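You operate a simulated robot arm through the tools that you are given. There is no shell and no other tool. Be economical: measure what you need, move in short steps, check, and stop when the job is done.

You are at the controls of a simulated two-armed robot. One attempt, no reset.

TASK
Drain the damp cabinet's water tray and wipe out the silt.
Fine: empty before you pull it out, nothing spilt; use the yellow cloth from the cabinet top; drain knob closed, tray in, cloth back. Where these are worked on the way, their far stop is far enough and under half their travel is too little: drain knob, water tray. What is to be rubbed or washed off counts as gone when no trace of it is left.

The check looks at the end state, three seconds after you hand in, the way a careful person would. Anything else that was tipped, shoved, dropped, spilled or broken makes it a failure. Flat cloth is picked up by pressing the open fingertips on it (5 to 10 N) and closing them slowly along it; thin cloth reads only 2 to 8 mm in the jaws.

THE ROBOT
Two 7-joint arms with two-finger parallel grippers on one trunk, on a base that drives. Base frame: it is fixed to the floor where the robot stands at the start and does not move with it; the origin is under the middle of the robot, x ahead of it, y to its left, z up. Readings come in m, rad, newtons and seconds.
The left shoulder is at the start at [0.07, 0.163, 0.97], the right one opposite. Each reaches about 1.002 m from its shoulder. Places, roughly: cloth [1.25, 0.25, 1.25]; drain knob [1, 0, 0.7]; water tray [1.1, 0, 0.7]. Payload 3.43 kg a hand.
The TCP of each hand is the grasp point between the finger pads, 0.034 m short of the fingertips. In the tool frame z runs along the fingers and y along their closing line. Largest opening 0.128 m; finger width 0.024, thickness 0.012; the body of the gripper, 0.048 by 0.13 m, starts 0.096 m behind the TCP.
Orientation is that of the tool frame in the base frame, as a unit quaternion [x, y, z, w]. With the fingers straight down and closing along the base's y, the tool's x points along the base's -x, its y along +y and its z along -z.

THE INTERFACE
- The arms move only by the tool nudge_tool. It takes "left_deltas", "right_deltas" or both (then of equal length, played together; a hand with none holds still); each is one flat list of numbers, 7 for each row, row after row: the shift along the tool's x, y, z in m, then the turn, a rotation vector about the tool's x, y, z in rad, then the opening in per cent of the stroke, from 0 (shut) to 100 (fully open). In form: [dx, dy, dz, ax, ay, az, fingers, dx, dy, dz, ax, ay, az, fingers, ...]. A call has 1 to 10 rows; each row shifts and turns the commanded pose from where the row before left it, along the tool's axes as they then stand. Each row takes 0.2 s and may step no farther than 0.05 m and 0.15 rad from the row before; otherwise, or with a gripper value out of range, the whole call is refused. A pose out of reach is approached as far as the arm can. The call stops where the force on the tool passes 40 N (or 10 N more than at its start, if that is more) or the arm is blocked; 0.2 s more then pass. Each finger travels about 0.153 m/s and halts on what it meets, pressing with about 36 N; the grip force reading is that of the motor and also rises with nothing between the fingers. The clock runs only during rows and for 0.2 s after the last one: add rows that do not move to give the fingers time. It gives the time, the measured TCP pose, the force on the tool (base axes), the opening and the grip force at its end, in the units of the frame above (readings bear some noise), with the torque about the TCP (base axes, N m) and any sound that the robot's microphone picked up, and new pictures: "pictures" is both (left out), scene, wrist or none (wrist: the cameras of the hands that moved).
- Cameras (640 x 400 px; columns grow to the right, rows downward): "scene" is now at [0.1402, -0.0116, 1.2069]; the picture's right is [-0.09, -1.00, 0.00], its down [-0.48, 0.04, -0.88] and it looks along [0.87, -0.08, -0.48] (base axes); focal length 270 px, centre (320, 200). "left" rides on the left gripper at [0.076, 0.011, -0.16] in its tool frame; the picture's right is [-0.15, 0.99, 0.00], its down [-0.88, -0.13, -0.46] and it looks along [-0.45, -0.07, 0.89] (tool axes); focal length 234 px, centre (320, 200). "right" rides on the right gripper at [0.076, -0.011, -0.16] in its tool frame; the picture's right is [0.15, 0.99, 0.00], its down [-0.88, 0.13, -0.46] and it looks along [-0.45, 0.07, 0.89] (tool axes); focal length 234 px, centre (320, 200). There is no depth. A picture from a camera that has moved, and an enlarged one, comes with that camera's place and axes in the base frame and with its lens.
- lift_body(by): slides the trunk up (or, below 0, down) by that many m; the arms and the scene camera ride with it, the base frame stays. It gives what a move gives, with no picture.
- base_move(legs): drives the robot by 1 to 6 legs, each [ahead, left, turn to the left] in m, m and rad, along the robot's own axes; the way and the turn of a leg run together, so that a leg with both is an arc; at most 1.5 m and 3.142 rad a leg. The arms and the cameras ride along, it lands a little off, and it stops where it bumps. It gives what a move gives, and a new picture of the scene camera.
- head_to(pan, tilt): turns the head with the scene camera to pan (to the left, within 1.501 rad either way) and tilt (down, from -0.506 to 1.204), counted from straight ahead of the robot. It gives what a move gives, and a new picture of the scene camera.
- zoom(camera, box): a new picture of the part [left, top, right, bottom] of that camera's present view, enlarged. The clock stands still meanwhile.
- close_job(): hands the job in; it is judged then, once.

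Work in short steps. Places have to be worked out from the pictures, the camera data and where the tool is seen: move nearer, look again, correct. Check each grasp and each placing, and mend what went wrong. You have 120 turns and 260 pictures in all, those below and enlarged ones among them. Open the grippers and draw the arms clear of the work before you hand the job in, unless the task says otherwise; then end with one line.

The tools are called after "Request:" by a JSON object that holds its "method" and its "body". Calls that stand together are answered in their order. nudge_tool: Moves the arms, as the interface text tells. Its arguments: {"type":"object","properties":{"left_deltas":{"type":"array","items":{"type":"number"}},"right_deltas":{"type":"array","items":{"type":"number"}},"pictures":{"type":"string","enum":["both","scene","wrist","none"]}},"required":[]} The other tools are called the same way: lift_body (by) slides the trunk up or down; base_move (legs) drives the base; head_to (pan, tilt) turns the head that bears the scene camera; zoom (camera, box) takes an enlarged picture of a part of a camera's view; close_job () hands the job in.

At the start:

```text
time: 0.0
left_eef_pos: [0.6791, 0.2386, 0.8317]
left_orientation: [-0.001, 1.0, -0.001, -0.001]
left_wrist_force: [-0.3, -0.4, -0.3]
left_wrist_torque: [0.01, 0.03, 0.02]
left_grip_width: 0.1279
left_finger_force: 0.1
right_eef_pos: [0.6849, -0.2258, 0.8797]
right_orientation: [-0.001, 1.0, 0.0, 0.0]
right_wrist_force: [0.6, 0.1, -0.1]
right_wrist_torque: [-0.01, 0.01, -0.01]
right_grip_width: 0.1279
right_finger_force: 0.1
trunk travel left (down, up): [-0.45, 0.49]
robot x, y, heading: [0.0011, 0.0036, -0.003]
head pan, tilt: [-0.094, 0.499]
```

scene: 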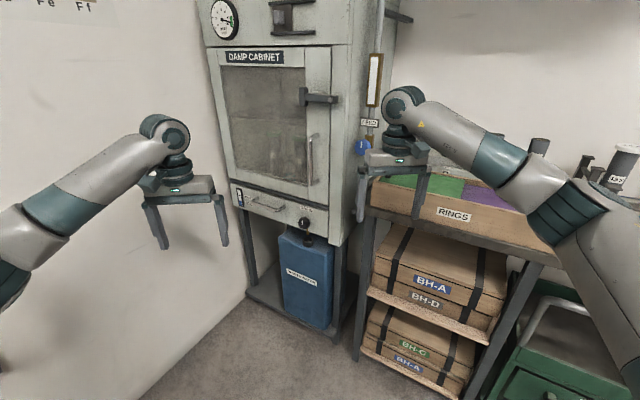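
right: 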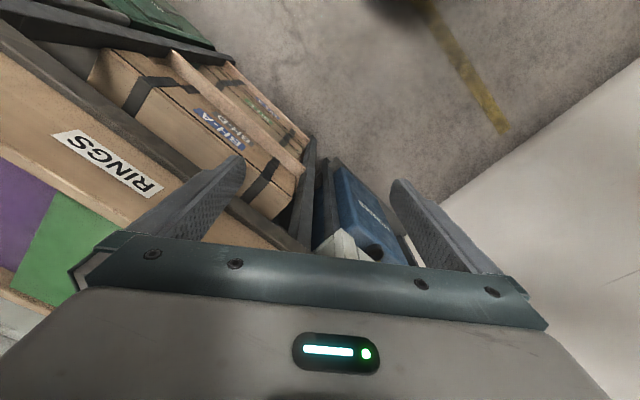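
left: 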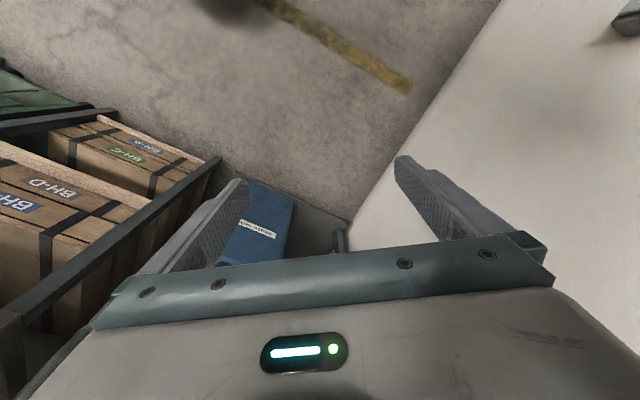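

The cabinet stands ahead and rotated a bit. I'll zoom on the tray/knob and tilt up to see the cabinet top.

Request:
{"method": "zoom", "body": {"camera": "scene", "box": [220, 160, 380, 260]}}

Request:
{"method": "head_to", "body": {"pan": 0.0, "tilt": 0.0}}

```text
4.00 times, centred on (300, 210) of scene
camera zoom: at [0.1402, -0.0116, 1.2069], right [-0.09, -1.0, 0.0], down [-0.48, 0.04, -0.88], along [0.87, -0.08, -0.48], focal length 1079 px, centre (400, 160)
```

zoom: 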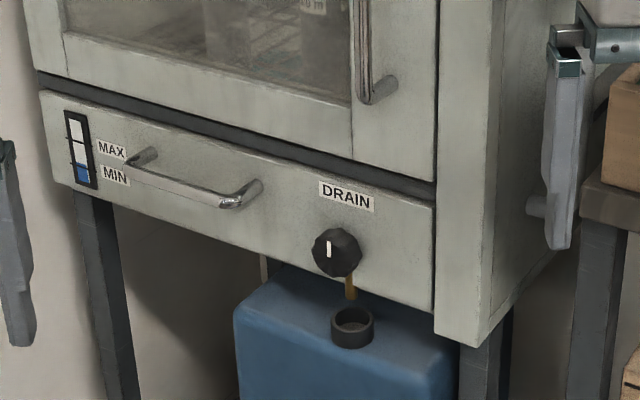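

```text
time: 0.9
left_eef_pos: [0.6801, 0.2379, 0.8321]
left_orientation: [-0.001, 1.0, 0.0, 0.0]
left_wrist_force: [0.5, 0.4, 0.9]
left_wrist_torque: [-0.01, -0.02, 0.05]
left_grip_width: 0.1278
left_finger_force: 0.1
right_eef_pos: [0.6859, -0.226, 0.8783]
right_orientation: [0.0, 1.0, 0.0, 0.0]
right_wrist_force: [0.9, -0.3, 0.3]
right_wrist_torque: [0.0, -0.03, -0.02]
right_grip_width: 0.1279
right_finger_force: 0.1
trunk travel left (down, up): [-0.45, 0.49]
robot x, y, heading: [-0.0015, 0.0015, -0.005]
head pan, tilt: [0.0, 0.0]
camera scene: at [0.1397, -0.0031, 1.253], right [0.0, -1.0, 0.0], down [0.0, 0.0, -1.0], along [1.0, 0.0, 0.0], focal length 270 px, centre (320, 200)
```

scene: 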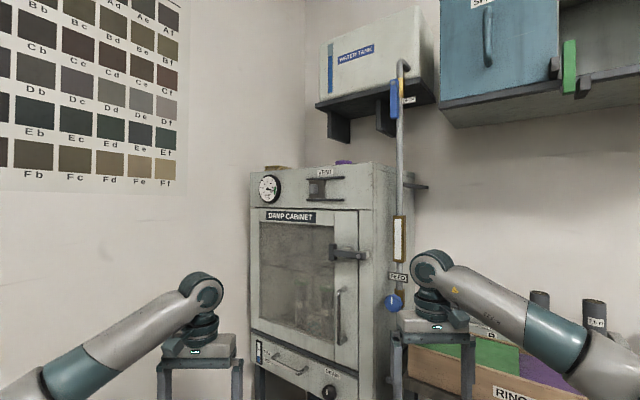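

The cabinet top is at about camera height. I'll raise the trunk to see the cloth, and zoom in on the feed pipe.

Request:
{"method": "zoom", "body": {"camera": "scene", "box": [240, 150, 440, 275]}}

Request:
{"method": "lift_body", "body": {"by": 0.4}}

Request:
{"method": "head_to", "body": {"pan": 0.0, "tilt": 0.4}}

```text
3.20 times, centred on (340, 212) of scene
camera zoom: at [0.1397, -0.0031, 1.253], right [0.0, -1.0, 0.0], down [0.0, 0.0, -1.0], along [1.0, 0.0, 0.0], focal length 863 px, centre (256, 160)
```

zoom: 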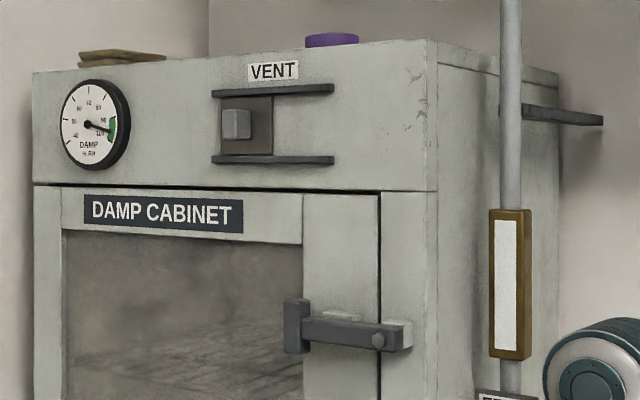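

```text
time: 4.8
left_eef_pos: [0.6797, 0.2374, 1.2328]
left_orientation: [-0.001, 1.0, 0.0, -0.001]
left_wrist_force: [-0.2, 0.4, 0.3]
left_wrist_torque: [0.0, 0.02, 0.02]
left_grip_width: 0.1282
left_finger_force: 0.0
right_eef_pos: [0.6853, -0.2259, 1.2788]
right_orientation: [0.0, 1.0, 0.0, 0.0]
right_wrist_force: [-0.4, 0.3, -0.4]
right_wrist_torque: [-0.04, 0.01, 0.01]
right_grip_width: 0.128
right_finger_force: 0.0
trunk travel left (down, up): [-0.85, 0.09]
robot x, y, heading: [0.0001, 0.0025, 0.003]
head pan, tilt: [0.0, 0.0]
```

```text
time: 5.6
left_eef_pos: [0.68, 0.2374, 1.2328]
left_orientation: [-0.001, 1.0, 0.0, 0.0]
left_wrist_force: [-0.3, 0.2, 0.6]
left_wrist_torque: [0.02, 0.02, 0.0]
left_grip_width: 0.1282
left_finger_force: 0.1
right_eef_pos: [0.6857, -0.2264, 1.2783]
right_orientation: [0.001, 1.0, 0.0, 0.0]
right_wrist_force: [-0.4, 0.1, -0.8]
right_wrist_torque: [-0.02, -0.02, 0.0]
right_grip_width: 0.1282
right_finger_force: 0.0
trunk travel left (down, up): [-0.85, 0.09]
robot x, y, heading: [0.0012, 0.0004, -0.001]
head pan, tilt: [0.0, 0.4]
camera scene: at [0.1424, -0.0031, 1.6162], right [0.0, -1.0, 0.0], down [-0.39, 0.0, -0.92], along [0.92, 0.0, -0.39], focal length 270 px, centre (320, 200)
```

scene: 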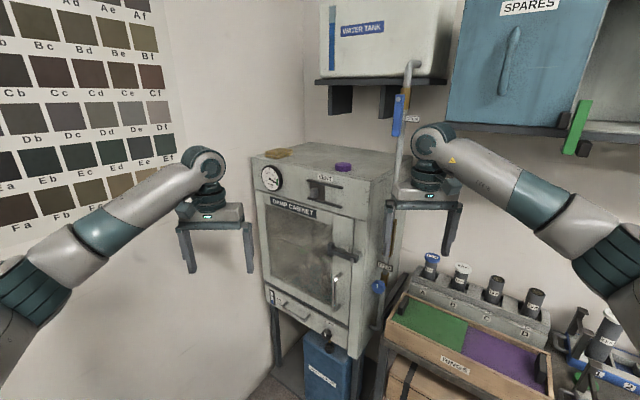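

Request:
{"method": "zoom", "body": {"camera": "scene", "box": [240, 130, 440, 255]}}

Request:
{"method": "zoom", "body": {"camera": "scene", "box": [250, 255, 410, 355]}}

Request:
{"method": "zoom", "body": {"camera": "scene", "box": [350, 50, 450, 300]}}

```text
3.20 times, centred on (340, 192) of scene
camera zoom: at [0.1424, -0.0031, 1.6162], right [0.0, -1.0, 0.0], down [-0.39, 0.0, -0.92], along [0.92, 0.0, -0.39], focal length 863 px, centre (256, 224)
```

zoom: 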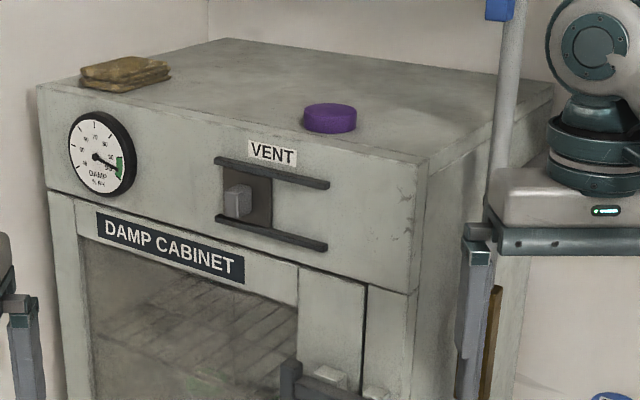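

```text
4.00 times, centred on (330, 305) of scene
camera zoom: at [0.1424, -0.0031, 1.6162], right [0.0, -1.0, 0.0], down [-0.39, 0.0, -0.92], along [0.92, 0.0, -0.39], focal length 1079 px, centre (280, -220)
```

zoom: 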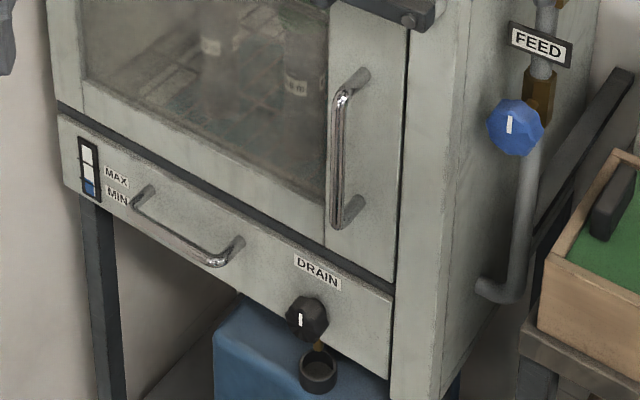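

```text
1.60 times, centred on (400, 175) of scene
camera zoom: at [0.1424, -0.0031, 1.6162], right [0.0, -1.0, 0.0], down [-0.39, 0.0, -0.92], along [0.92, 0.0, -0.39], focal length 432 px, centre (192, 240)
```

zoom: 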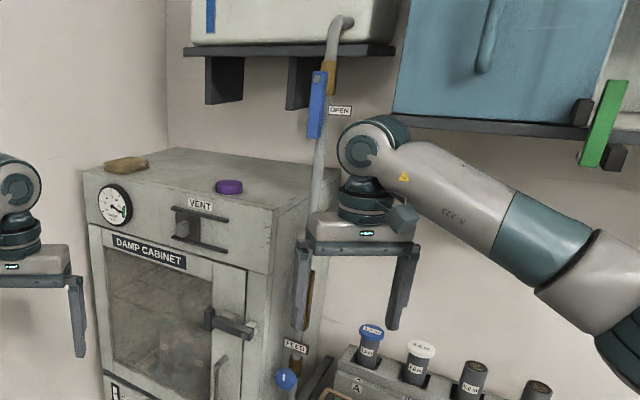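

Cabinet top is at z≈1.36, and the front faces (-0.845, 0.534), so the cabinet is yawed about 0.56 rad. I'll turn right to face it squarely, then shift left.

Request:
{"method": "base_move", "body": {"legs": [[0, 0, -0.56], [-0.05, 0.4, 0]]}}

```text
time: 9.7
left_eef_pos: [0.8709, 0.1996, 1.2337]
left_orientation: [0.279, 0.96, 0.001, 0.001]
left_wrist_force: [0.0, 0.3, 0.0]
left_wrist_torque: [0.02, -0.04, 0.01]
left_grip_width: 0.128
left_finger_force: 0.1
right_eef_pos: [0.628, -0.1956, 1.2782]
right_orientation: [0.279, 0.96, 0.001, 0.0]
right_wrist_force: [-0.7, -0.3, 0.0]
right_wrist_torque: [-0.02, -0.03, -0.01]
right_grip_width: 0.1281
right_finger_force: 0.0
trunk travel left (down, up): [-0.85, 0.09]
robot x, y, heading: [0.1699, 0.3627, -0.564]
head pan, tilt: [0.0, 0.4]
camera scene: at [0.2895, 0.2823, 1.6161], right [-0.53, -0.84, 0.0], down [-0.33, 0.21, -0.92], along [0.78, -0.49, -0.39], focal length 270 px, centre (320, 200)
```

scene: 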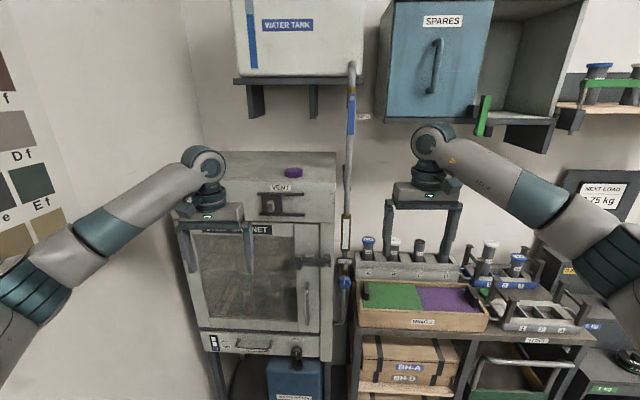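

Squared up. Now I lower the trunk and tilt the head down to see the knob, spout and can.

Request:
{"method": "lift_body", "body": {"by": -0.4}}

Request:
{"method": "head_to", "body": {"pan": 0.1, "tilt": 0.6}}

Request:
{"method": "zoom", "body": {"camera": "scene", "box": [200, 130, 400, 255]}}

```text
time: 13.5
left_eef_pos: [0.872, 0.2009, 0.8346]
left_orientation: [0.278, 0.961, 0.001, 0.0]
left_wrist_force: [0.0, 0.3, -0.2]
left_wrist_torque: [-0.01, 0.03, 0.0]
left_grip_width: 0.1279
left_finger_force: 0.0
right_eef_pos: [0.6268, -0.1941, 0.8791]
right_orientation: [0.279, 0.96, 0.0, 0.0]
right_wrist_force: [-0.6, -0.2, 0.4]
right_wrist_torque: [0.01, 0.02, -0.02]
right_grip_width: 0.128
right_finger_force: 0.1
trunk travel left (down, up): [-0.45, 0.49]
robot x, y, heading: [0.1696, 0.3658, -0.557]
head pan, tilt: [0.0, 0.4]
```

```text
time: 14.2
left_eef_pos: [0.8725, 0.2013, 0.8324]
left_orientation: [0.279, 0.96, 0.001, 0.001]
left_wrist_force: [-0.1, -0.1, 0.1]
left_wrist_torque: [-0.02, 0.0, 0.01]
left_grip_width: 0.1281
left_finger_force: 0.0
right_eef_pos: [0.6286, -0.1943, 0.8786]
right_orientation: [0.278, 0.96, -0.001, 0.0]
right_wrist_force: [0.3, -0.4, -0.6]
right_wrist_torque: [0.0, -0.02, -0.01]
right_grip_width: 0.1278
right_finger_force: 0.1
trunk travel left (down, up): [-0.45, 0.49]
robot x, y, heading: [0.1722, 0.366, -0.566]
head pan, tilt: [0.099, 0.6]
camera scene: at [0.2909, 0.2937, 1.198], right [-0.45, -0.89, 0.0], down [-0.5, 0.25, -0.83], along [0.74, -0.37, -0.56], focal length 270 px, centre (320, 200)
```

scene: 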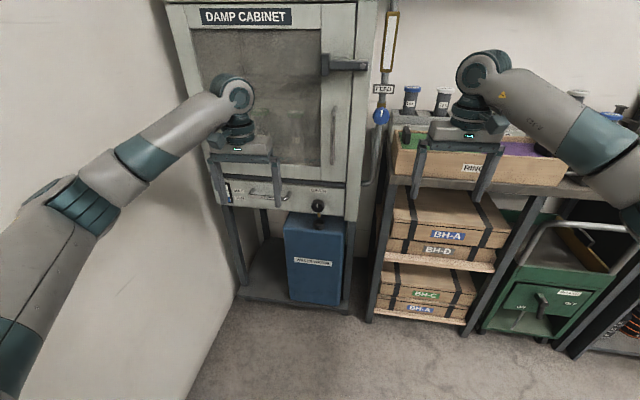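

```text
3.20 times, centred on (300, 192) of scene
camera zoom: at [0.2909, 0.2937, 1.198], right [-0.45, -0.89, 0.0], down [-0.5, 0.25, -0.83], along [0.74, -0.37, -0.56], focal length 863 px, centre (384, 224)
```

zoom: 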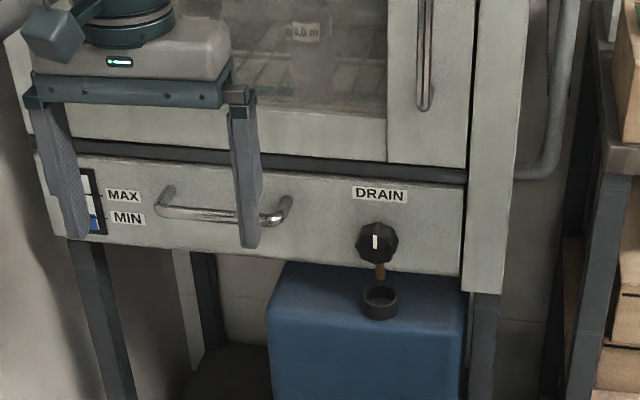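

Knob is at about (0.957, -0.029, 0.669). I raise the left hand out of the way and bring the right hand down, swinging its fingers to point ahead.

Request:
{"method": "nudge_tool", "body": {"left_deltas": [0.02, 0, -0.045, 0, 0, 0, 100, 0.02, 0, -0.045, 0, 0, 0, 100, 0.02, 0, -0.045, 0, 0, 0, 100, 0.02, 0, -0.045, 0, 0, 0, 100, 0.02, 0, -0.045, 0, 0, 0, 100, 0, 0, 0, 0, 0, 0, 100, 0, 0, 0, 0, 0, 0, 100, 0, 0, 0, 0, 0, 0, 100, 0, 0, 0, 0, 0, 0, 100, 0, 0, 0, 0, 0, 0, 100], "right_deltas": [0.015, 0, 0.042, 0, 0, 0, 100, 0.015, 0, 0.042, 0, 0, 0, 100, 0.015, 0, 0.042, 0, 0, 0, 100, 0.015, 0, 0.042, 0, 0, 0, 100, 0.015, 0, 0.042, 0, 0, 0, 100, 0, 0.028, 0, 0, -0.15, 0, 100, 0, 0.028, 0, 0, -0.15, 0, 100, 0, 0.028, 0, 0, -0.15, 0, 100, 0, 0.028, 0, 0, -0.15, 0, 100, 0, 0.028, 0, 0, -0.15, 0, 100], "pictures": "scene"}}

```text
time: 16.4
left_eef_pos: [0.7859, 0.2544, 1.0586]
left_orientation: [0.279, 0.96, -0.001, 0.0]
left_wrist_force: [0.3, 1.1, 0.4]
left_wrist_torque: [-0.02, -0.02, 0.02]
left_grip_width: 0.1281
left_finger_force: 0.0
right_eef_pos: [0.6394, -0.0369, 0.668]
right_orientation: [0.26, 0.894, -0.102, 0.351]
right_wrist_force: [0.0, 0.6, 0.3]
right_wrist_torque: [0.02, 0.01, -0.01]
right_grip_width: 0.1279
right_finger_force: 0.0
trunk travel left (down, up): [-0.45, 0.49]
robot x, y, heading: [0.1699, 0.3634, -0.565]
head pan, tilt: [0.099, 0.6]
camera scene: at [0.2914, 0.2942, 1.1979], right [-0.45, -0.89, 0.0], down [-0.51, 0.25, -0.82], along [0.74, -0.37, -0.57], focal length 270 px, centre (320, 200)
```

scene: 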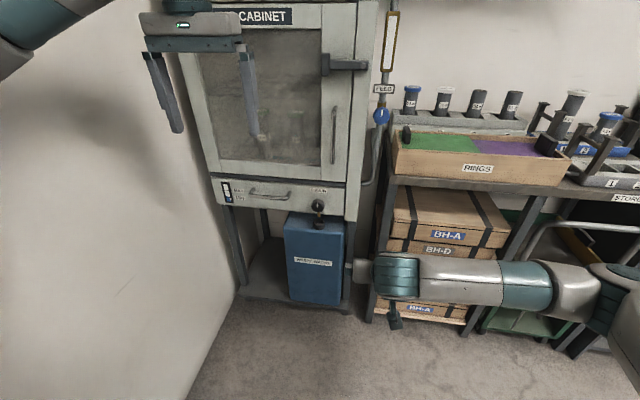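

Right hand is halfway. I finish the rotation and move it left into line with the knob.

Request:
{"method": "nudge_tool", "body": {"right_deltas": [0, 0.029, 0, 0, -0.137, 0, 100, 0, 0.029, 0, 0, -0.137, 0, 100, 0, 0.029, 0, 0, -0.137, 0, 100, 0, 0.029, 0, 0, -0.137, 0, 100, 0, 0.029, 0, 0, -0.137, 0, 100, 0, 0.029, 0, 0, -0.137, 0, 100, 0, 0, 0, 0, 0, 0, 100]}}

```text
time: 18.1
left_eef_pos: [0.7851, 0.2541, 1.0583]
left_orientation: [0.278, 0.961, 0.0, 0.0]
left_wrist_force: [-0.9, 0.3, -0.9]
left_wrist_torque: [0.0, -0.02, -0.01]
left_grip_width: 0.128
left_finger_force: 0.0
right_eef_pos: [0.7326, 0.1106, 0.6699]
right_orientation: [0.197, 0.678, -0.197, 0.68]
right_wrist_force: [-0.2, -0.4, 0.3]
right_wrist_torque: [-0.01, -0.01, -0.01]
right_grip_width: 0.1281
right_finger_force: 0.0
trunk travel left (down, up): [-0.45, 0.49]
robot x, y, heading: [0.1718, 0.3656, -0.567]
head pan, tilt: [0.099, 0.6]
camera scene: at [0.2905, 0.2934, 1.1979], right [-0.45, -0.89, 0.0], down [-0.51, 0.25, -0.82], along [0.74, -0.37, -0.57], focal length 270 px, centre (320, 200)
camera right: at [0.5913, 0.187, 0.5931], right [0.53, 0.84, -0.15], down [-0.32, 0.35, 0.88], along [0.79, -0.42, 0.45], focal length 234 px, centre (320, 200)
```

scene: 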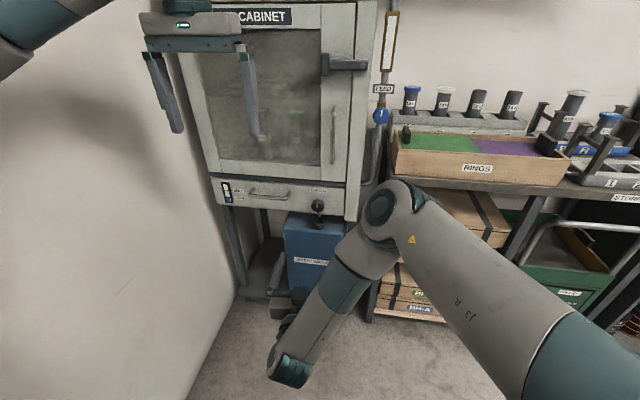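
right: 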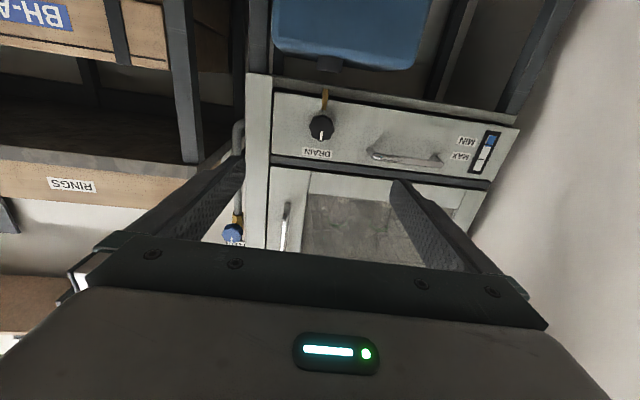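

The knob lines up laterally to about 2 mm. I advance 0.19 m and check.

Request:
{"method": "nudge_tool", "body": {"right_deltas": [0, 0, 0.04, 0, 0, 0, 80, 0, 0, 0.04, 0, 0, 0, 70, 0, 0, 0.04, 0, 0, 0, 60, 0, 0, 0.04, 0, 0, 0, 60, 0, 0, 0.03, 0, 0, 0, 60, 0, 0, 0, 0, 0, 0, 60], "pictures": "wrist"}}

```text
time: 19.4
left_eef_pos: [0.7843, 0.2548, 1.0585]
left_orientation: [0.278, 0.961, 0.0, 0.0]
left_wrist_force: [0.4, -0.9, 0.5]
left_wrist_torque: [0.02, 0.0, -0.01]
left_grip_width: 0.128
left_finger_force: 0.0
right_eef_pos: [0.8966, 0.0316, 0.693]
right_orientation: [0.2, 0.681, -0.199, 0.676]
right_wrist_force: [0.4, 0.6, -0.7]
right_wrist_torque: [0.0, 0.03, -0.02]
right_grip_width: 0.0768
right_finger_force: 0.0
right hand out of reach, approached as far as the arm can: row 3, 4, 5
trunk travel left (down, up): [-0.45, 0.49]
robot x, y, heading: [0.1707, 0.3637, -0.566]
head pan, tilt: [0.099, 0.6]
camera right: at [0.7556, 0.1082, 0.6177], right [0.54, 0.83, -0.15], down [-0.31, 0.35, 0.88], along [0.79, -0.43, 0.44], focal length 234 px, centre (320, 200)
```

right: 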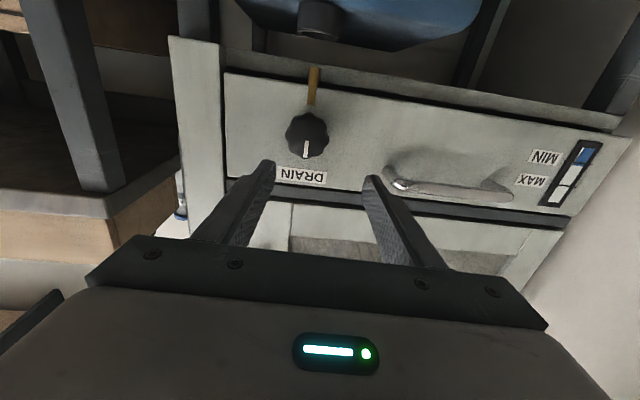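

The arm ran out of reach before the knob. I back off slightly, drive 0.13 m forward and re-check.

Request:
{"method": "nudge_tool", "body": {"right_deltas": [0, 0, -0.04, 0, 0, 0, 60, 0, 0, -0.04, 0, 0, 0, 60, 0, 0, -0.04, 0, 0, 0, 60, 0, 0, -0.04, 0, 0, 0, 60, 0, 0, 0, 0, 0, 0, 60], "pictures": "none"}}

Request:
{"method": "base_move", "body": {"legs": [[0.13, 0, 0]]}}

Request:
{"method": "nudge_tool", "body": {"right_deltas": [0, 0, 0, 0, 0, 0, 60], "pictures": "wrist"}}

```text
time: 20.6
left_eef_pos: [0.7848, 0.2536, 1.0577]
left_orientation: [0.279, 0.96, -0.001, 0.0]
left_wrist_force: [-0.4, -0.9, 1.0]
left_wrist_torque: [0.02, -0.03, 0.01]
left_grip_width: 0.1279
left_finger_force: 0.1
right_eef_pos: [0.7599, 0.1158, 0.6912]
right_orientation: [0.198, 0.679, -0.198, 0.679]
right_wrist_force: [-0.5, -0.6, -0.7]
right_wrist_torque: [0.01, -0.02, 0.01]
right_grip_width: 0.0765
right_finger_force: 0.1
trunk travel left (down, up): [-0.45, 0.49]
robot x, y, heading: [0.1681, 0.3594, -0.564]
head pan, tilt: [0.099, 0.6]
```

```text
time: 21.9
left_eef_pos: [0.8954, 0.1836, 1.0575]
left_orientation: [0.278, 0.961, 0.0, -0.001]
left_wrist_force: [0.4, 0.1, -0.2]
left_wrist_torque: [0.02, 0.04, -0.01]
left_grip_width: 0.128
left_finger_force: 0.0
right_eef_pos: [0.8705, 0.0476, 0.6911]
right_orientation: [0.198, 0.679, -0.197, 0.679]
right_wrist_force: [-0.4, 0.5, -0.4]
right_wrist_torque: [0.0, 0.0, -0.03]
right_grip_width: 0.077
right_finger_force: 0.1
trunk travel left (down, up): [-0.45, 0.49]
robot x, y, heading: [0.2778, 0.2943, -0.568]
head pan, tilt: [0.099, 0.6]
camera scene: at [0.4007, 0.2243, 1.1978], right [-0.45, -0.89, 0.0], down [-0.51, 0.25, -0.82], along [0.74, -0.37, -0.57], focal length 270 px, centre (320, 200)
```

scene: 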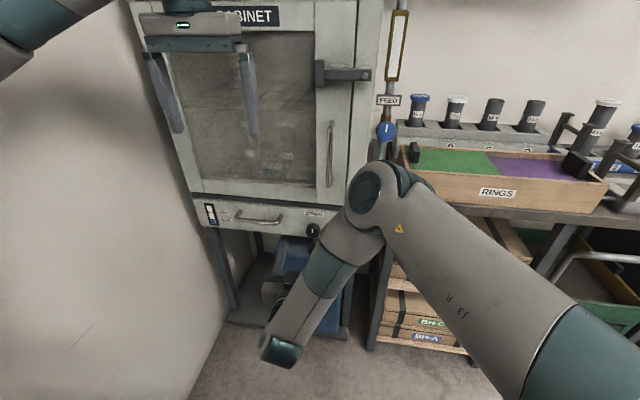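

```text
time: 22.3
left_eef_pos: [0.8946, 0.1847, 1.0589]
left_orientation: [0.278, 0.961, 0.0, 0.0]
left_wrist_force: [1.0, -0.1, -0.1]
left_wrist_torque: [0.01, 0.02, 0.0]
left_grip_width: 0.1281
left_finger_force: 0.0
right_eef_pos: [0.8687, 0.0481, 0.6927]
right_orientation: [0.196, 0.679, -0.196, 0.68]
right_wrist_force: [1.0, -0.3, -0.1]
right_wrist_torque: [-0.01, 0.01, 0.04]
right_grip_width: 0.0768
right_finger_force: 0.1
trunk travel left (down, up): [-0.45, 0.49]
robot x, y, heading: [0.282, 0.2951, -0.564]
head pan, tilt: [0.099, 0.6]
camera right: at [0.728, 0.1238, 0.6161], right [0.53, 0.84, -0.15], down [-0.32, 0.35, 0.88], along [0.79, -0.42, 0.45], focal length 234 px, centre (320, 200)
```

right: 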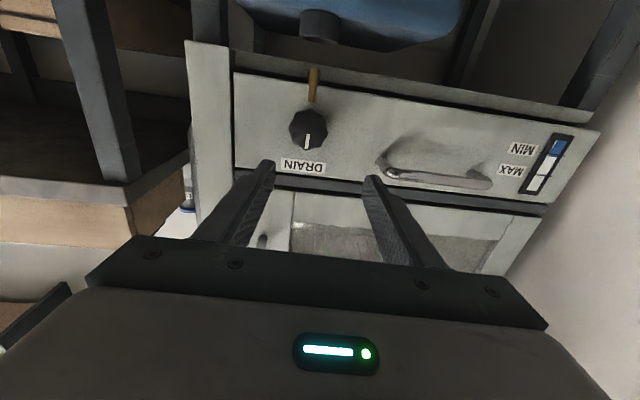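

Knob relative to the TCP: 0.116 ahead, 0.018 right, 0.026 down. I correct sideways and advance.

Request:
{"method": "nudge_tool", "body": {"right_deltas": [0.013, -0.009, 0, 0, 0, 0, 60, 0.013, -0.009, 0, 0, 0, 0, 60, 0, 0, 0.03, 0, 0, 0, 60, 0, 0, 0.03, 0, 0, 0, 60, 0, 0, 0.02, 0, 0, 0, 60, 0, 0, 0, 0, 0, 0, 60], "pictures": "wrist"}}

```text
time: 23.7
left_eef_pos: [0.894, 0.1855, 1.0582]
left_orientation: [0.278, 0.961, 0.0, -0.001]
left_wrist_force: [0.1, -0.1, -0.2]
left_wrist_torque: [0.0, 0.0, 0.03]
left_grip_width: 0.1281
left_finger_force: 0.0
right_eef_pos: [0.9277, -0.0038, 0.672]
right_orientation: [0.2, 0.68, -0.2, 0.677]
right_wrist_force: [0.6, 0.8, 0.4]
right_wrist_torque: [0.0, 0.02, 0.03]
right_grip_width: 0.0767
right_finger_force: 0.0
right hand out of reach, approached as far as the arm can: row 4, 5
trunk travel left (down, up): [-0.45, 0.49]
robot x, y, heading: [0.2785, 0.2936, -0.569]
head pan, tilt: [0.099, 0.6]
camera right: at [0.7873, 0.0728, 0.5981], right [0.54, 0.83, -0.15], down [-0.31, 0.35, 0.88], along [0.79, -0.43, 0.45], focal length 234 px, centre (320, 200)
```

right: 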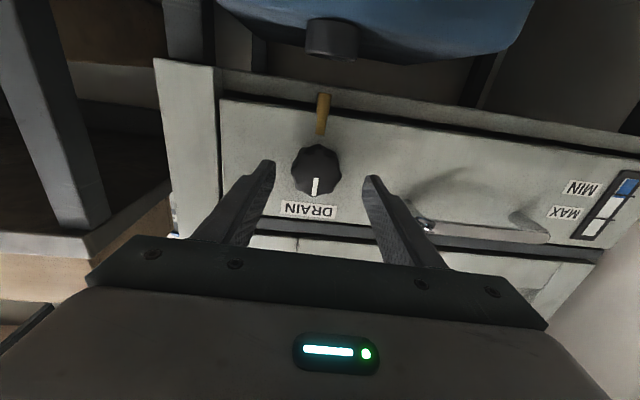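

Again limited – probably a wrist limit from the high shoulder. I retract, raise the hand 0.2 m and lower the trunk by 0.2 m so the arm reaches more level.

Request:
{"method": "nudge_tool", "body": {"right_deltas": [0, 0, -0.045, 0, 0, 0, 60, 0, 0, -0.045, 0, 0, 0, 60, -0.04, 0, -0.02, 0, 0, 0, 60, -0.04, 0, 0, 0, 0, 0, 60, -0.04, 0, 0, 0, 0, 0, 60, -0.04, 0, 0, 0, 0, 0, 60, -0.04, 0, 0, 0, 0, 0, 60, 0, 0, 0, 0, 0, 0, 60], "pictures": "none"}}

Request:
{"method": "lift_body", "body": {"by": -0.2}}

Request:
{"method": "nudge_tool", "body": {"right_deltas": [0, 0, 0, 0, 0, 0, 60]}}

```text
time: 25.5
left_eef_pos: [0.8952, 0.186, 1.0573]
left_orientation: [0.278, 0.96, 0.0, 0.0]
left_wrist_force: [-0.4, 0.6, -0.2]
left_wrist_torque: [0.03, 0.01, -0.01]
left_grip_width: 0.1278
left_finger_force: 0.0
right_eef_pos: [0.8356, 0.054, 0.8729]
right_orientation: [0.197, 0.679, -0.197, 0.68]
right_wrist_force: [0.3, -0.2, 0.8]
right_wrist_torque: [0.0, -0.02, 0.03]
right_grip_width: 0.0768
right_finger_force: 0.0
trunk travel left (down, up): [-0.45, 0.49]
robot x, y, heading: [0.277, 0.2925, -0.573]
head pan, tilt: [0.099, 0.6]
```

```text
time: 27.7
left_eef_pos: [0.8943, 0.1856, 0.8574]
left_orientation: [0.279, 0.96, 0.0, 0.0]
left_wrist_force: [0.4, -0.6, 0.1]
left_wrist_torque: [0.0, 0.0, 0.02]
left_grip_width: 0.1281
left_finger_force: 0.0
right_eef_pos: [0.8354, 0.0551, 0.6726]
right_orientation: [0.196, 0.679, -0.196, 0.679]
right_wrist_force: [-0.2, 0.0, 1.4]
right_wrist_torque: [0.04, -0.01, 0.0]
right_grip_width: 0.0767
right_finger_force: 0.0
trunk travel left (down, up): [-0.25, 0.69]
robot x, y, heading: [0.2766, 0.2947, -0.562]
head pan, tilt: [0.099, 0.6]
```

```text
time: 28.1
left_eef_pos: [0.8951, 0.1855, 0.8581]
left_orientation: [0.278, 0.961, 0.0, 0.0]
left_wrist_force: [-0.9, 0.2, 0.8]
left_wrist_torque: [-0.01, -0.03, 0.0]
left_grip_width: 0.1277
left_finger_force: 0.1
right_eef_pos: [0.8362, 0.055, 0.6717]
right_orientation: [0.198, 0.679, -0.198, 0.679]
right_wrist_force: [-0.7, -0.7, 0.0]
right_wrist_torque: [0.02, -0.01, -0.01]
right_grip_width: 0.0768
right_finger_force: 0.1
trunk travel left (down, up): [-0.25, 0.69]
robot x, y, heading: [0.2754, 0.2983, -0.563]
head pan, tilt: [0.099, 0.6]
camera scene: at [0.3996, 0.225, 0.9979], right [-0.45, -0.89, 0.0], down [-0.51, 0.25, -0.82], along [0.74, -0.37, -0.57], focal length 270 px, centre (320, 200)
camera right: at [0.6941, 0.1308, 0.5967], right [0.53, 0.84, -0.15], down [-0.32, 0.35, 0.88], along [0.79, -0.42, 0.45], focal length 234 px, centre (320, 200)
```

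scene: 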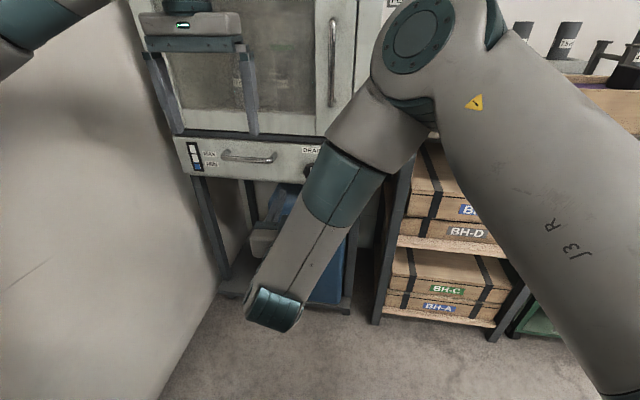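
right: 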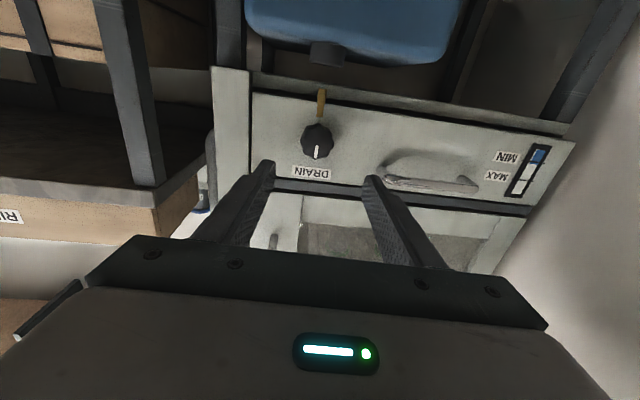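

Now I try the advance again from this lower trunk (knob 0.147 ahead of the TCP).

Request:
{"method": "nudge_tool", "body": {"right_deltas": [0.004, -0.004, 0.03, 0, 0, 0, 60, 0, 0, 0.03, 0, 0, 0, 60, 0, 0, 0.025, 0, 0, 0, 60, 0, 0, 0.02, 0, 0, 0, 60, 0, 0, 0.01, 0, 0, 0, 60, 0, 0, 0, 0, 0, 0, 60], "pictures": "wrist"}}

```text
time: 29.5
left_eef_pos: [0.8939, 0.1853, 0.8581]
left_orientation: [0.278, 0.961, 0.0, 0.0]
left_wrist_force: [0.1, 0.5, 0.6]
left_wrist_torque: [0.02, -0.02, -0.05]
left_grip_width: 0.1278
left_finger_force: 0.1
right_eef_pos: [0.9308, -0.0097, 0.6672]
right_orientation: [0.198, 0.679, -0.197, 0.679]
right_wrist_force: [0.0, 0.9, -0.3]
right_wrist_torque: [-0.02, 0.0, 0.01]
right_grip_width: 0.077
right_finger_force: 0.0
trunk travel left (down, up): [-0.25, 0.69]
robot x, y, heading: [0.2796, 0.2948, -0.566]
head pan, tilt: [0.099, 0.6]
camera right: at [0.7893, 0.0662, 0.5918], right [0.53, 0.84, -0.15], down [-0.32, 0.35, 0.88], along [0.79, -0.42, 0.45], focal length 234 px, centre (320, 200)
```

right: 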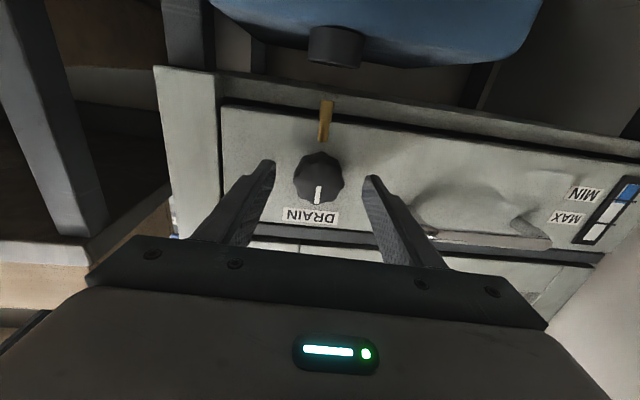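

Knob centre is now 0.03 ahead and centred. I advance another 16 mm and close on it.

Request:
{"method": "nudge_tool", "body": {"right_deltas": [0, -0.001, 0.008, 0, 0, 0, 60, 0, -0.001, 0.008, 0, 0, 0, 60, 0, 0, 0, 0, 0, 0, 40, 0, 0, 0, 0, 0, 0, 20, 0, 0, 0, 0, 0, 0, 0, 0, 0, 0, 0, 0, 0, 0], "pictures": "wrist"}}

```text
time: 30.4
left_eef_pos: [0.8946, 0.1882, 0.8571]
left_orientation: [0.279, 0.96, -0.001, 0.0]
left_wrist_force: [0.2, 0.9, -0.5]
left_wrist_torque: [-0.06, 0.0, 0.01]
left_grip_width: 0.1282
left_finger_force: 0.0
right_eef_pos: [0.9421, -0.0187, 0.6675]
right_orientation: [0.196, 0.679, -0.2, 0.678]
right_wrist_force: [8.3, 14.2, 4.1]
right_wrist_torque: [-0.29, -0.4, -0.09]
right_grip_width: 0.0442
right_finger_force: 17.1
trunk travel left (down, up): [-0.25, 0.69]
robot x, y, heading: [0.2796, 0.2947, -0.565]
head pan, tilt: [0.099, 0.6]
stopped in row 4 (right hand): the force on the tool passed its limit at 57 N (the readings are from after the stop); the commanded pose is now the measured one
camera right: at [0.8003, 0.0583, 0.592], right [0.53, 0.83, -0.15], down [-0.31, 0.36, 0.88], along [0.79, -0.42, 0.45], focal length 234 px, centre (320, 200)
```

right: 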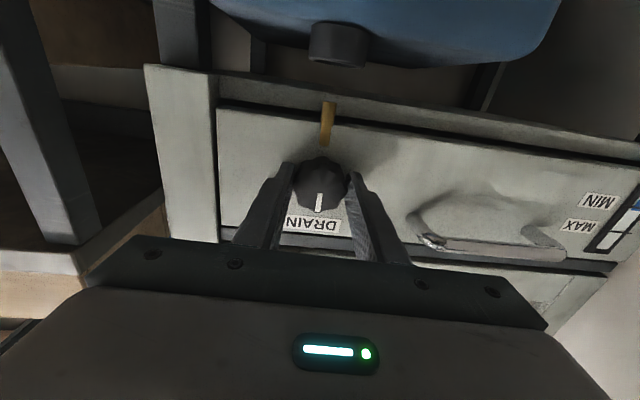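

The right finger met the knob first. I ease 2 mm to the left and complete the grip.

Request:
{"method": "nudge_tool", "body": {"right_deltas": [0, 0.002, 0, 0, 0, 0, 33, 0, 0.0, 0, 0, 0, 0, 28, 0, 0, 0, 0, 0, 0, 20, 0, 0, 0, 0, 0, 0, 20], "pictures": "wrist"}}

```text
time: 31.4
left_eef_pos: [0.8923, 0.1871, 0.859]
left_orientation: [0.279, 0.96, -0.001, 0.001]
left_wrist_force: [0.1, 0.9, -0.4]
left_wrist_torque: [0.03, 0.01, 0.0]
left_grip_width: 0.1278
left_finger_force: 0.0
right_eef_pos: [0.9406, -0.0184, 0.6672]
right_orientation: [0.198, 0.679, -0.2, 0.678]
right_wrist_force: [16.8, 28.1, 12.5]
right_wrist_torque: [0.36, 0.44, -0.5]
right_grip_width: 0.0437
right_finger_force: 44.9
trunk travel left (down, up): [-0.25, 0.69]
robot x, y, heading: [0.2772, 0.2924, -0.566]
head pan, tilt: [0.099, 0.6]
camera right: at [0.8004, 0.0586, 0.5919], right [0.53, 0.83, -0.15], down [-0.31, 0.36, 0.88], along [0.79, -0.42, 0.45], focal length 234 px, centre (320, 200)
```

right: 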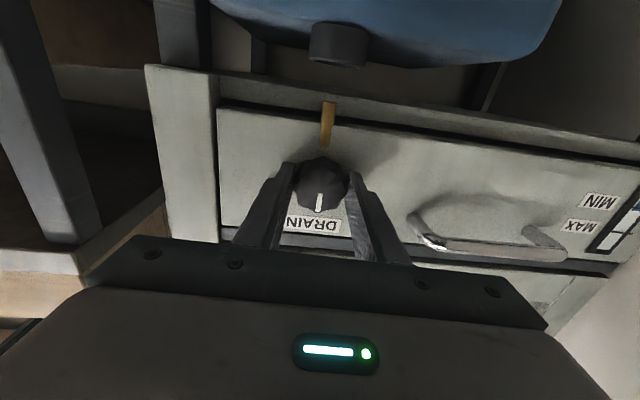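

Gripped at 44 mm. I ease the side load and try a small counter-clockwise turn to see whether it gives.

Request:
{"method": "nudge_tool", "body": {"right_deltas": [-0.001, 0.002, 0, 0, 0, 0, 15, 0, 0.001, 0, 0, 0, 0, 15, 0, 0, 0, 0, 0, -0.1, 15, 0, 0, 0, 0, 0, -0.1, 15, 0, 0, 0, 0, 0, 0, 15], "pictures": "wrist"}}

```text
time: 32.6
left_eef_pos: [0.8928, 0.1854, 0.859]
left_orientation: [0.28, 0.96, -0.002, 0.0]
left_wrist_force: [0.4, -0.3, 0.4]
left_wrist_torque: [0.03, 0.0, -0.04]
left_grip_width: 0.1279
left_finger_force: 0.0
right_eef_pos: [0.9407, -0.0182, 0.6677]
right_orientation: [0.131, 0.696, -0.27, 0.653]
right_wrist_force: [3.1, 25.7, 5.8]
right_wrist_torque: [0.1, 0.17, -0.45]
right_grip_width: 0.0437
right_finger_force: 45.3
trunk travel left (down, up): [-0.25, 0.69]
robot x, y, heading: [0.2773, 0.2952, -0.571]
head pan, tilt: [0.099, 0.6]
camera right: at [0.7926, 0.0468, 0.596], right [0.51, 0.79, -0.34], down [-0.21, 0.5, 0.84], along [0.83, -0.35, 0.43], focal length 234 px, centre (320, 200)
```

right: 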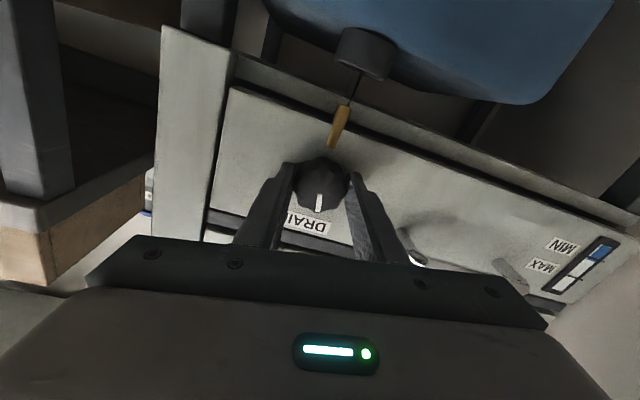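

It turns, and a thin stream falls from spout into the can's neck. I continue opening.

Request:
{"method": "nudge_tool", "body": {"right_deltas": [0, 0.001, 0, 0, 0, -0.13, 15, 0, 0.001, 0, 0, 0, -0.13, 15, 0, 0, 0, 0, 0, -0.13, 15, 0, 0, 0, 0, 0, -0.13, 15, 0, 0, 0, 0, 0, -0.13, 15], "pictures": "wrist"}}

```text
time: 33.8
left_eef_pos: [0.8914, 0.184, 0.8595]
left_orientation: [0.28, 0.96, 0.001, 0.001]
left_wrist_force: [-0.7, -0.7, -0.2]
left_wrist_torque: [-0.01, -0.02, 0.01]
left_grip_width: 0.1282
left_finger_force: 0.1
right_eef_pos: [0.9413, -0.0195, 0.6676]
right_orientation: [-0.098, 0.701, -0.464, 0.533]
right_wrist_force: [-14.4, 13.3, 0.7]
right_wrist_torque: [0.03, 0.04, -1.39]
right_grip_width: 0.0432
right_finger_force: 45.4
trunk travel left (down, up): [-0.25, 0.69]
robot x, y, heading: [0.2754, 0.2963, -0.565]
head pan, tilt: [0.099, 0.6]
camera right: at [0.7722, 0.0145, 0.6264], right [0.29, 0.45, -0.84], down [0.03, 0.88, 0.48], along [0.96, -0.16, 0.24], focal length 234 px, centre (320, 200)
```

right: 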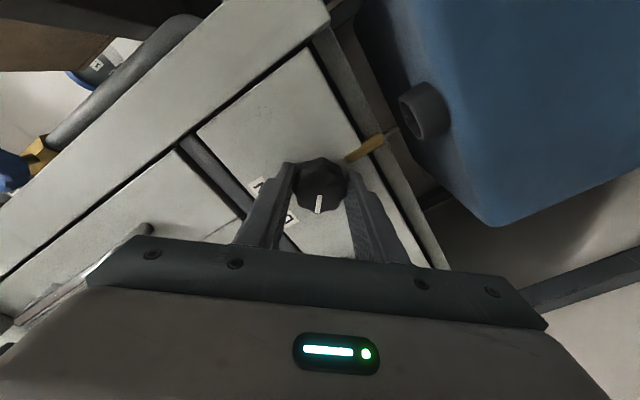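

Turning well at 0.85 rad. I keep going, easing back 1–2 mm from the panel.

Request:
{"method": "nudge_tool", "body": {"right_deltas": [0, 0, -0.001, 0, 0, -0.13, 15, 0, 0, -0.001, 0, 0, -0.13, 15, 0, 0, 0, 0, 0, -0.13, 15, 0, 0, 0, 0, 0, -0.13, 15, 0, 0, 0, 0, 0, -0.13, 15, 0, 0, 0, 0, 0, 0, 15], "pictures": "both"}}

```text
time: 35.2
left_eef_pos: [0.8937, 0.1837, 0.8589]
left_orientation: [0.279, 0.96, 0.0, 0.0]
left_wrist_force: [0.0, 0.6, 0.2]
left_wrist_torque: [-0.01, 0.02, -0.06]
left_grip_width: 0.1281
left_finger_force: 0.1
right_eef_pos: [0.9413, -0.0178, 0.6674]
right_orientation: [-0.315, 0.633, -0.61, 0.358]
right_wrist_force: [1.0, -4.2, 5.1]
right_wrist_torque: [0.56, -0.71, -0.21]
right_grip_width: 0.0428
right_finger_force: 45.1
trunk travel left (down, up): [-0.25, 0.69]
robot x, y, heading: [0.2786, 0.2911, -0.566]
head pan, tilt: [0.099, 0.6]
camera scene: at [0.398, 0.2244, 0.998], right [-0.45, -0.89, 0.0], down [-0.5, 0.25, -0.83], along [0.74, -0.37, -0.56], focal length 270 px, centre (320, 200)
camera right: at [0.7652, 0.0052, 0.6741], right [-0.04, -0.07, -1.0], down [0.1, 0.99, -0.07], along [0.99, -0.1, -0.04], focal length 234 px, centre (320, 200)
```

scene: 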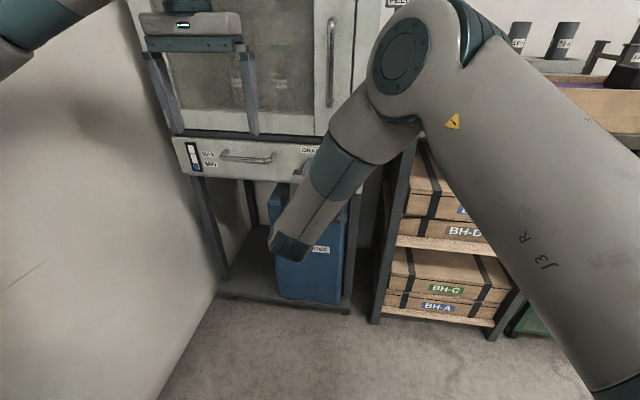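
right: 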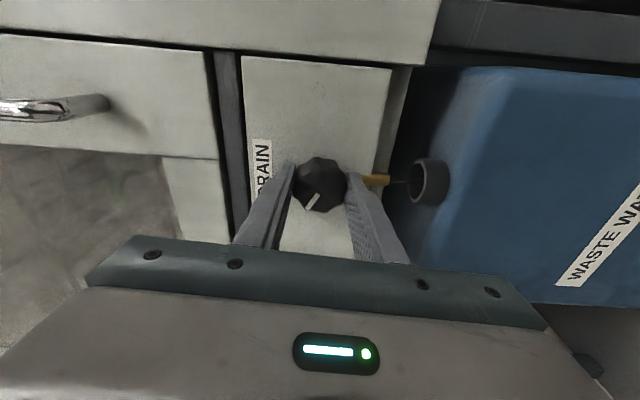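

The marker now lags the hand, so the knob may have hit its stop or slipped. Zooming to see stream and gauge.

Request:
{"method": "zoom", "body": {"camera": "right", "box": [240, 120, 460, 258]}}

Request:
{"method": "zoom", "body": {"camera": "scene", "box": [170, 130, 330, 230]}}

```text
2.90 times, centred on (350, 189) of right
camera zoom: at [0.7652, 0.0052, 0.6741], right [-0.04, -0.07, -1.0], down [0.1, 0.99, -0.07], along [0.99, -0.1, -0.04], focal length 679 px, centre (233, 232)
```

zoom: 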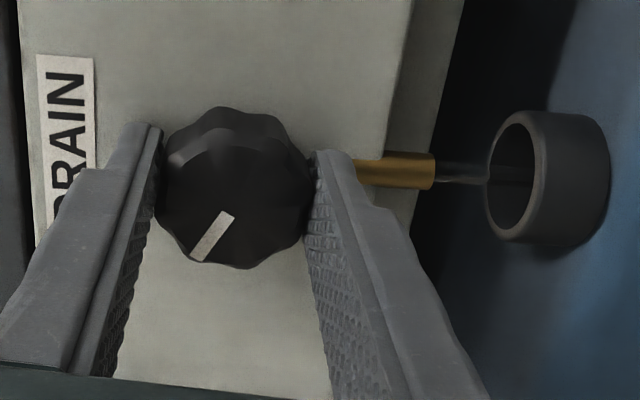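

```text
4.00 times, centred on (250, 180) of scene
camera zoom: at [0.398, 0.2244, 0.998], right [-0.45, -0.89, 0.0], down [-0.5, 0.25, -0.83], along [0.74, -0.37, -0.56], focal length 1079 px, centre (600, 280)
```

zoom: 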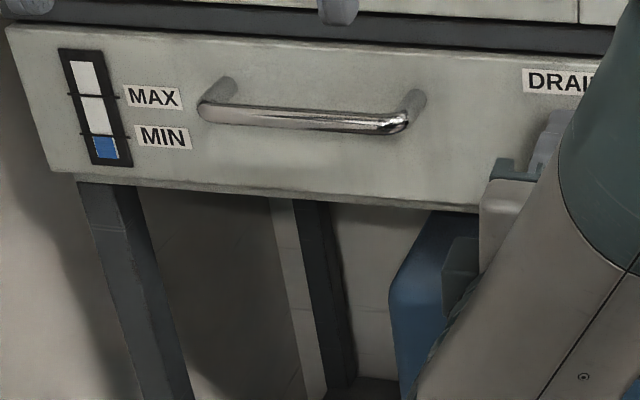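

The stream enters the neck. To be sure the knob is at its far stop, I release, turn the hand back 0.6 rad, regrip and try further.

Request:
{"method": "nudge_tool", "body": {"right_deltas": [0, 0, 0, 0, 0, 0, 55, 0, 0, 0, 0, 0, 0.15, 55, 0, 0, 0, 0, 0, 0.15, 55, 0, 0, 0, 0, 0, 0.15, 55, 0, 0, 0, 0, 0, 0.15, 55, 0, 0, 0, 0, 0, 0, 35, 0, 0, 0, 0, 0, 0, 25, 0, 0, 0, 0, 0, 0, 10], "pictures": "wrist"}}

```text
time: 37.0
left_eef_pos: [0.8929, 0.1832, 0.8586]
left_orientation: [0.28, 0.96, -0.001, 0.0]
left_wrist_force: [-0.2, 0.6, -0.6]
left_wrist_torque: [0.02, 0.01, -0.01]
left_grip_width: 0.1279
left_finger_force: 0.0
right_eef_pos: [0.9395, -0.0191, 0.6677]
right_orientation: [-0.114, 0.699, -0.477, 0.521]
right_wrist_force: [-0.7, -2.8, 1.9]
right_wrist_torque: [-0.17, -0.61, -0.92]
right_grip_width: 0.0428
right_finger_force: 45.0
trunk travel left (down, up): [-0.25, 0.69]
robot x, y, heading: [0.2788, 0.2953, -0.567]
head pan, tilt: [0.099, 0.6]
camera right: at [0.7704, 0.0136, 0.6296], right [0.27, 0.42, -0.87], down [0.04, 0.89, 0.45], along [0.96, -0.16, 0.23], focal length 234 px, centre (320, 200)
```

right: 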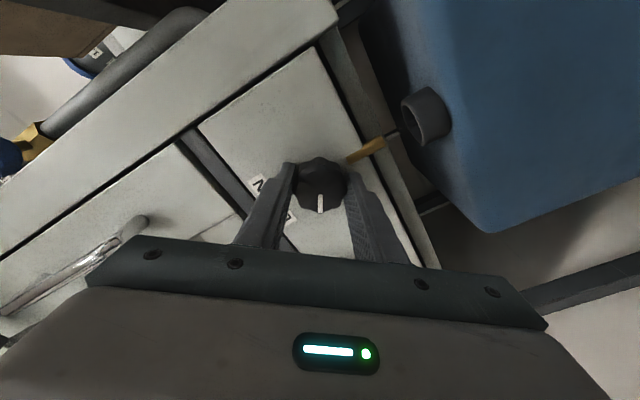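

Request:
{"method": "nudge_tool", "body": {"right_deltas": [0, 0, 0, 0, 0, -0.1, 5, 0, 0, 0, 0, 0, -0.1, 5, 0, 0, 0, 0, 0, -0.1, 5, 0, 0, 0, 0, 0, 0, 5], "pictures": "wrist"}}

```text
time: 38.0
left_eef_pos: [0.8927, 0.1827, 0.8578]
left_orientation: [0.28, 0.96, 0.0, 0.001]
left_wrist_force: [0.4, 0.7, 0.4]
left_wrist_torque: [-0.02, -0.04, 0.04]
left_grip_width: 0.128
left_finger_force: 0.0
right_eef_pos: [0.9407, -0.0176, 0.6682]
right_orientation: [-0.219, 0.673, -0.548, 0.445]
right_wrist_force: [-1.1, -5.4, 4.5]
right_wrist_torque: [-0.25, -0.93, -0.53]
right_grip_width: 0.0427
right_finger_force: 45.4
trunk travel left (down, up): [-0.25, 0.69]
robot x, y, heading: [0.2814, 0.2958, -0.57]
head pan, tilt: [0.099, 0.6]
camera right: at [0.7657, 0.0068, 0.6513], right [0.12, 0.18, -0.98], down [0.09, 0.98, 0.2], along [0.99, -0.11, 0.1], focal length 234 px, centre (320, 200)
```

right: 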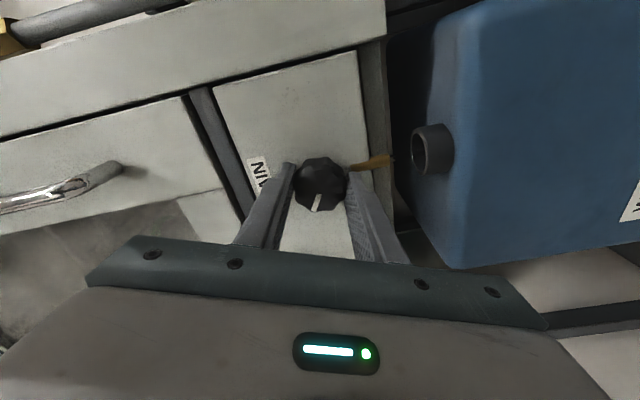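

It refuses beyond this point: that's the stop. Checking the stream and gauge.

Request:
{"method": "zoom", "body": {"camera": "right", "box": [240, 120, 460, 258]}}

Request:
{"method": "zoom", "body": {"camera": "scene", "box": [170, 130, 330, 230]}}

```text
2.90 times, centred on (350, 189) of right
camera zoom: at [0.7657, 0.0068, 0.6513], right [0.12, 0.18, -0.98], down [0.09, 0.98, 0.2], along [0.99, -0.11, 0.1], focal length 679 px, centre (233, 232)
```

zoom: 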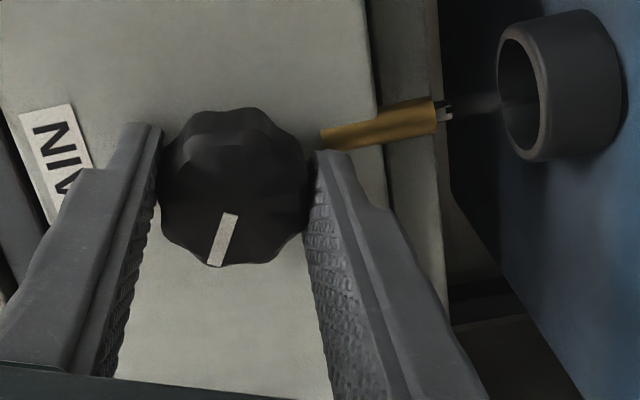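

```text
4.00 times, centred on (250, 180) of scene
camera zoom: at [0.3977, 0.2245, 0.998], right [-0.45, -0.89, 0.0], down [-0.5, 0.25, -0.83], along [0.74, -0.37, -0.56], focal length 1079 px, centre (600, 280)
```

zoom: 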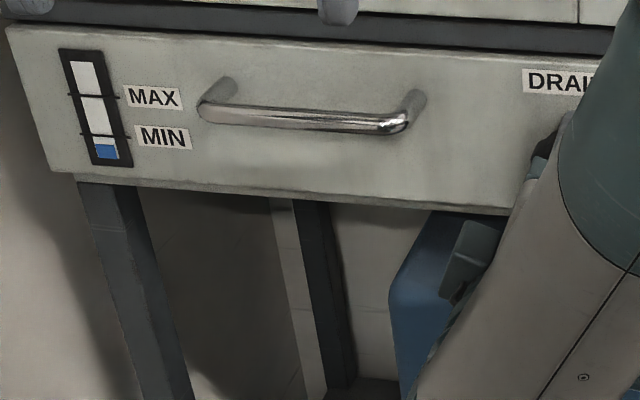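

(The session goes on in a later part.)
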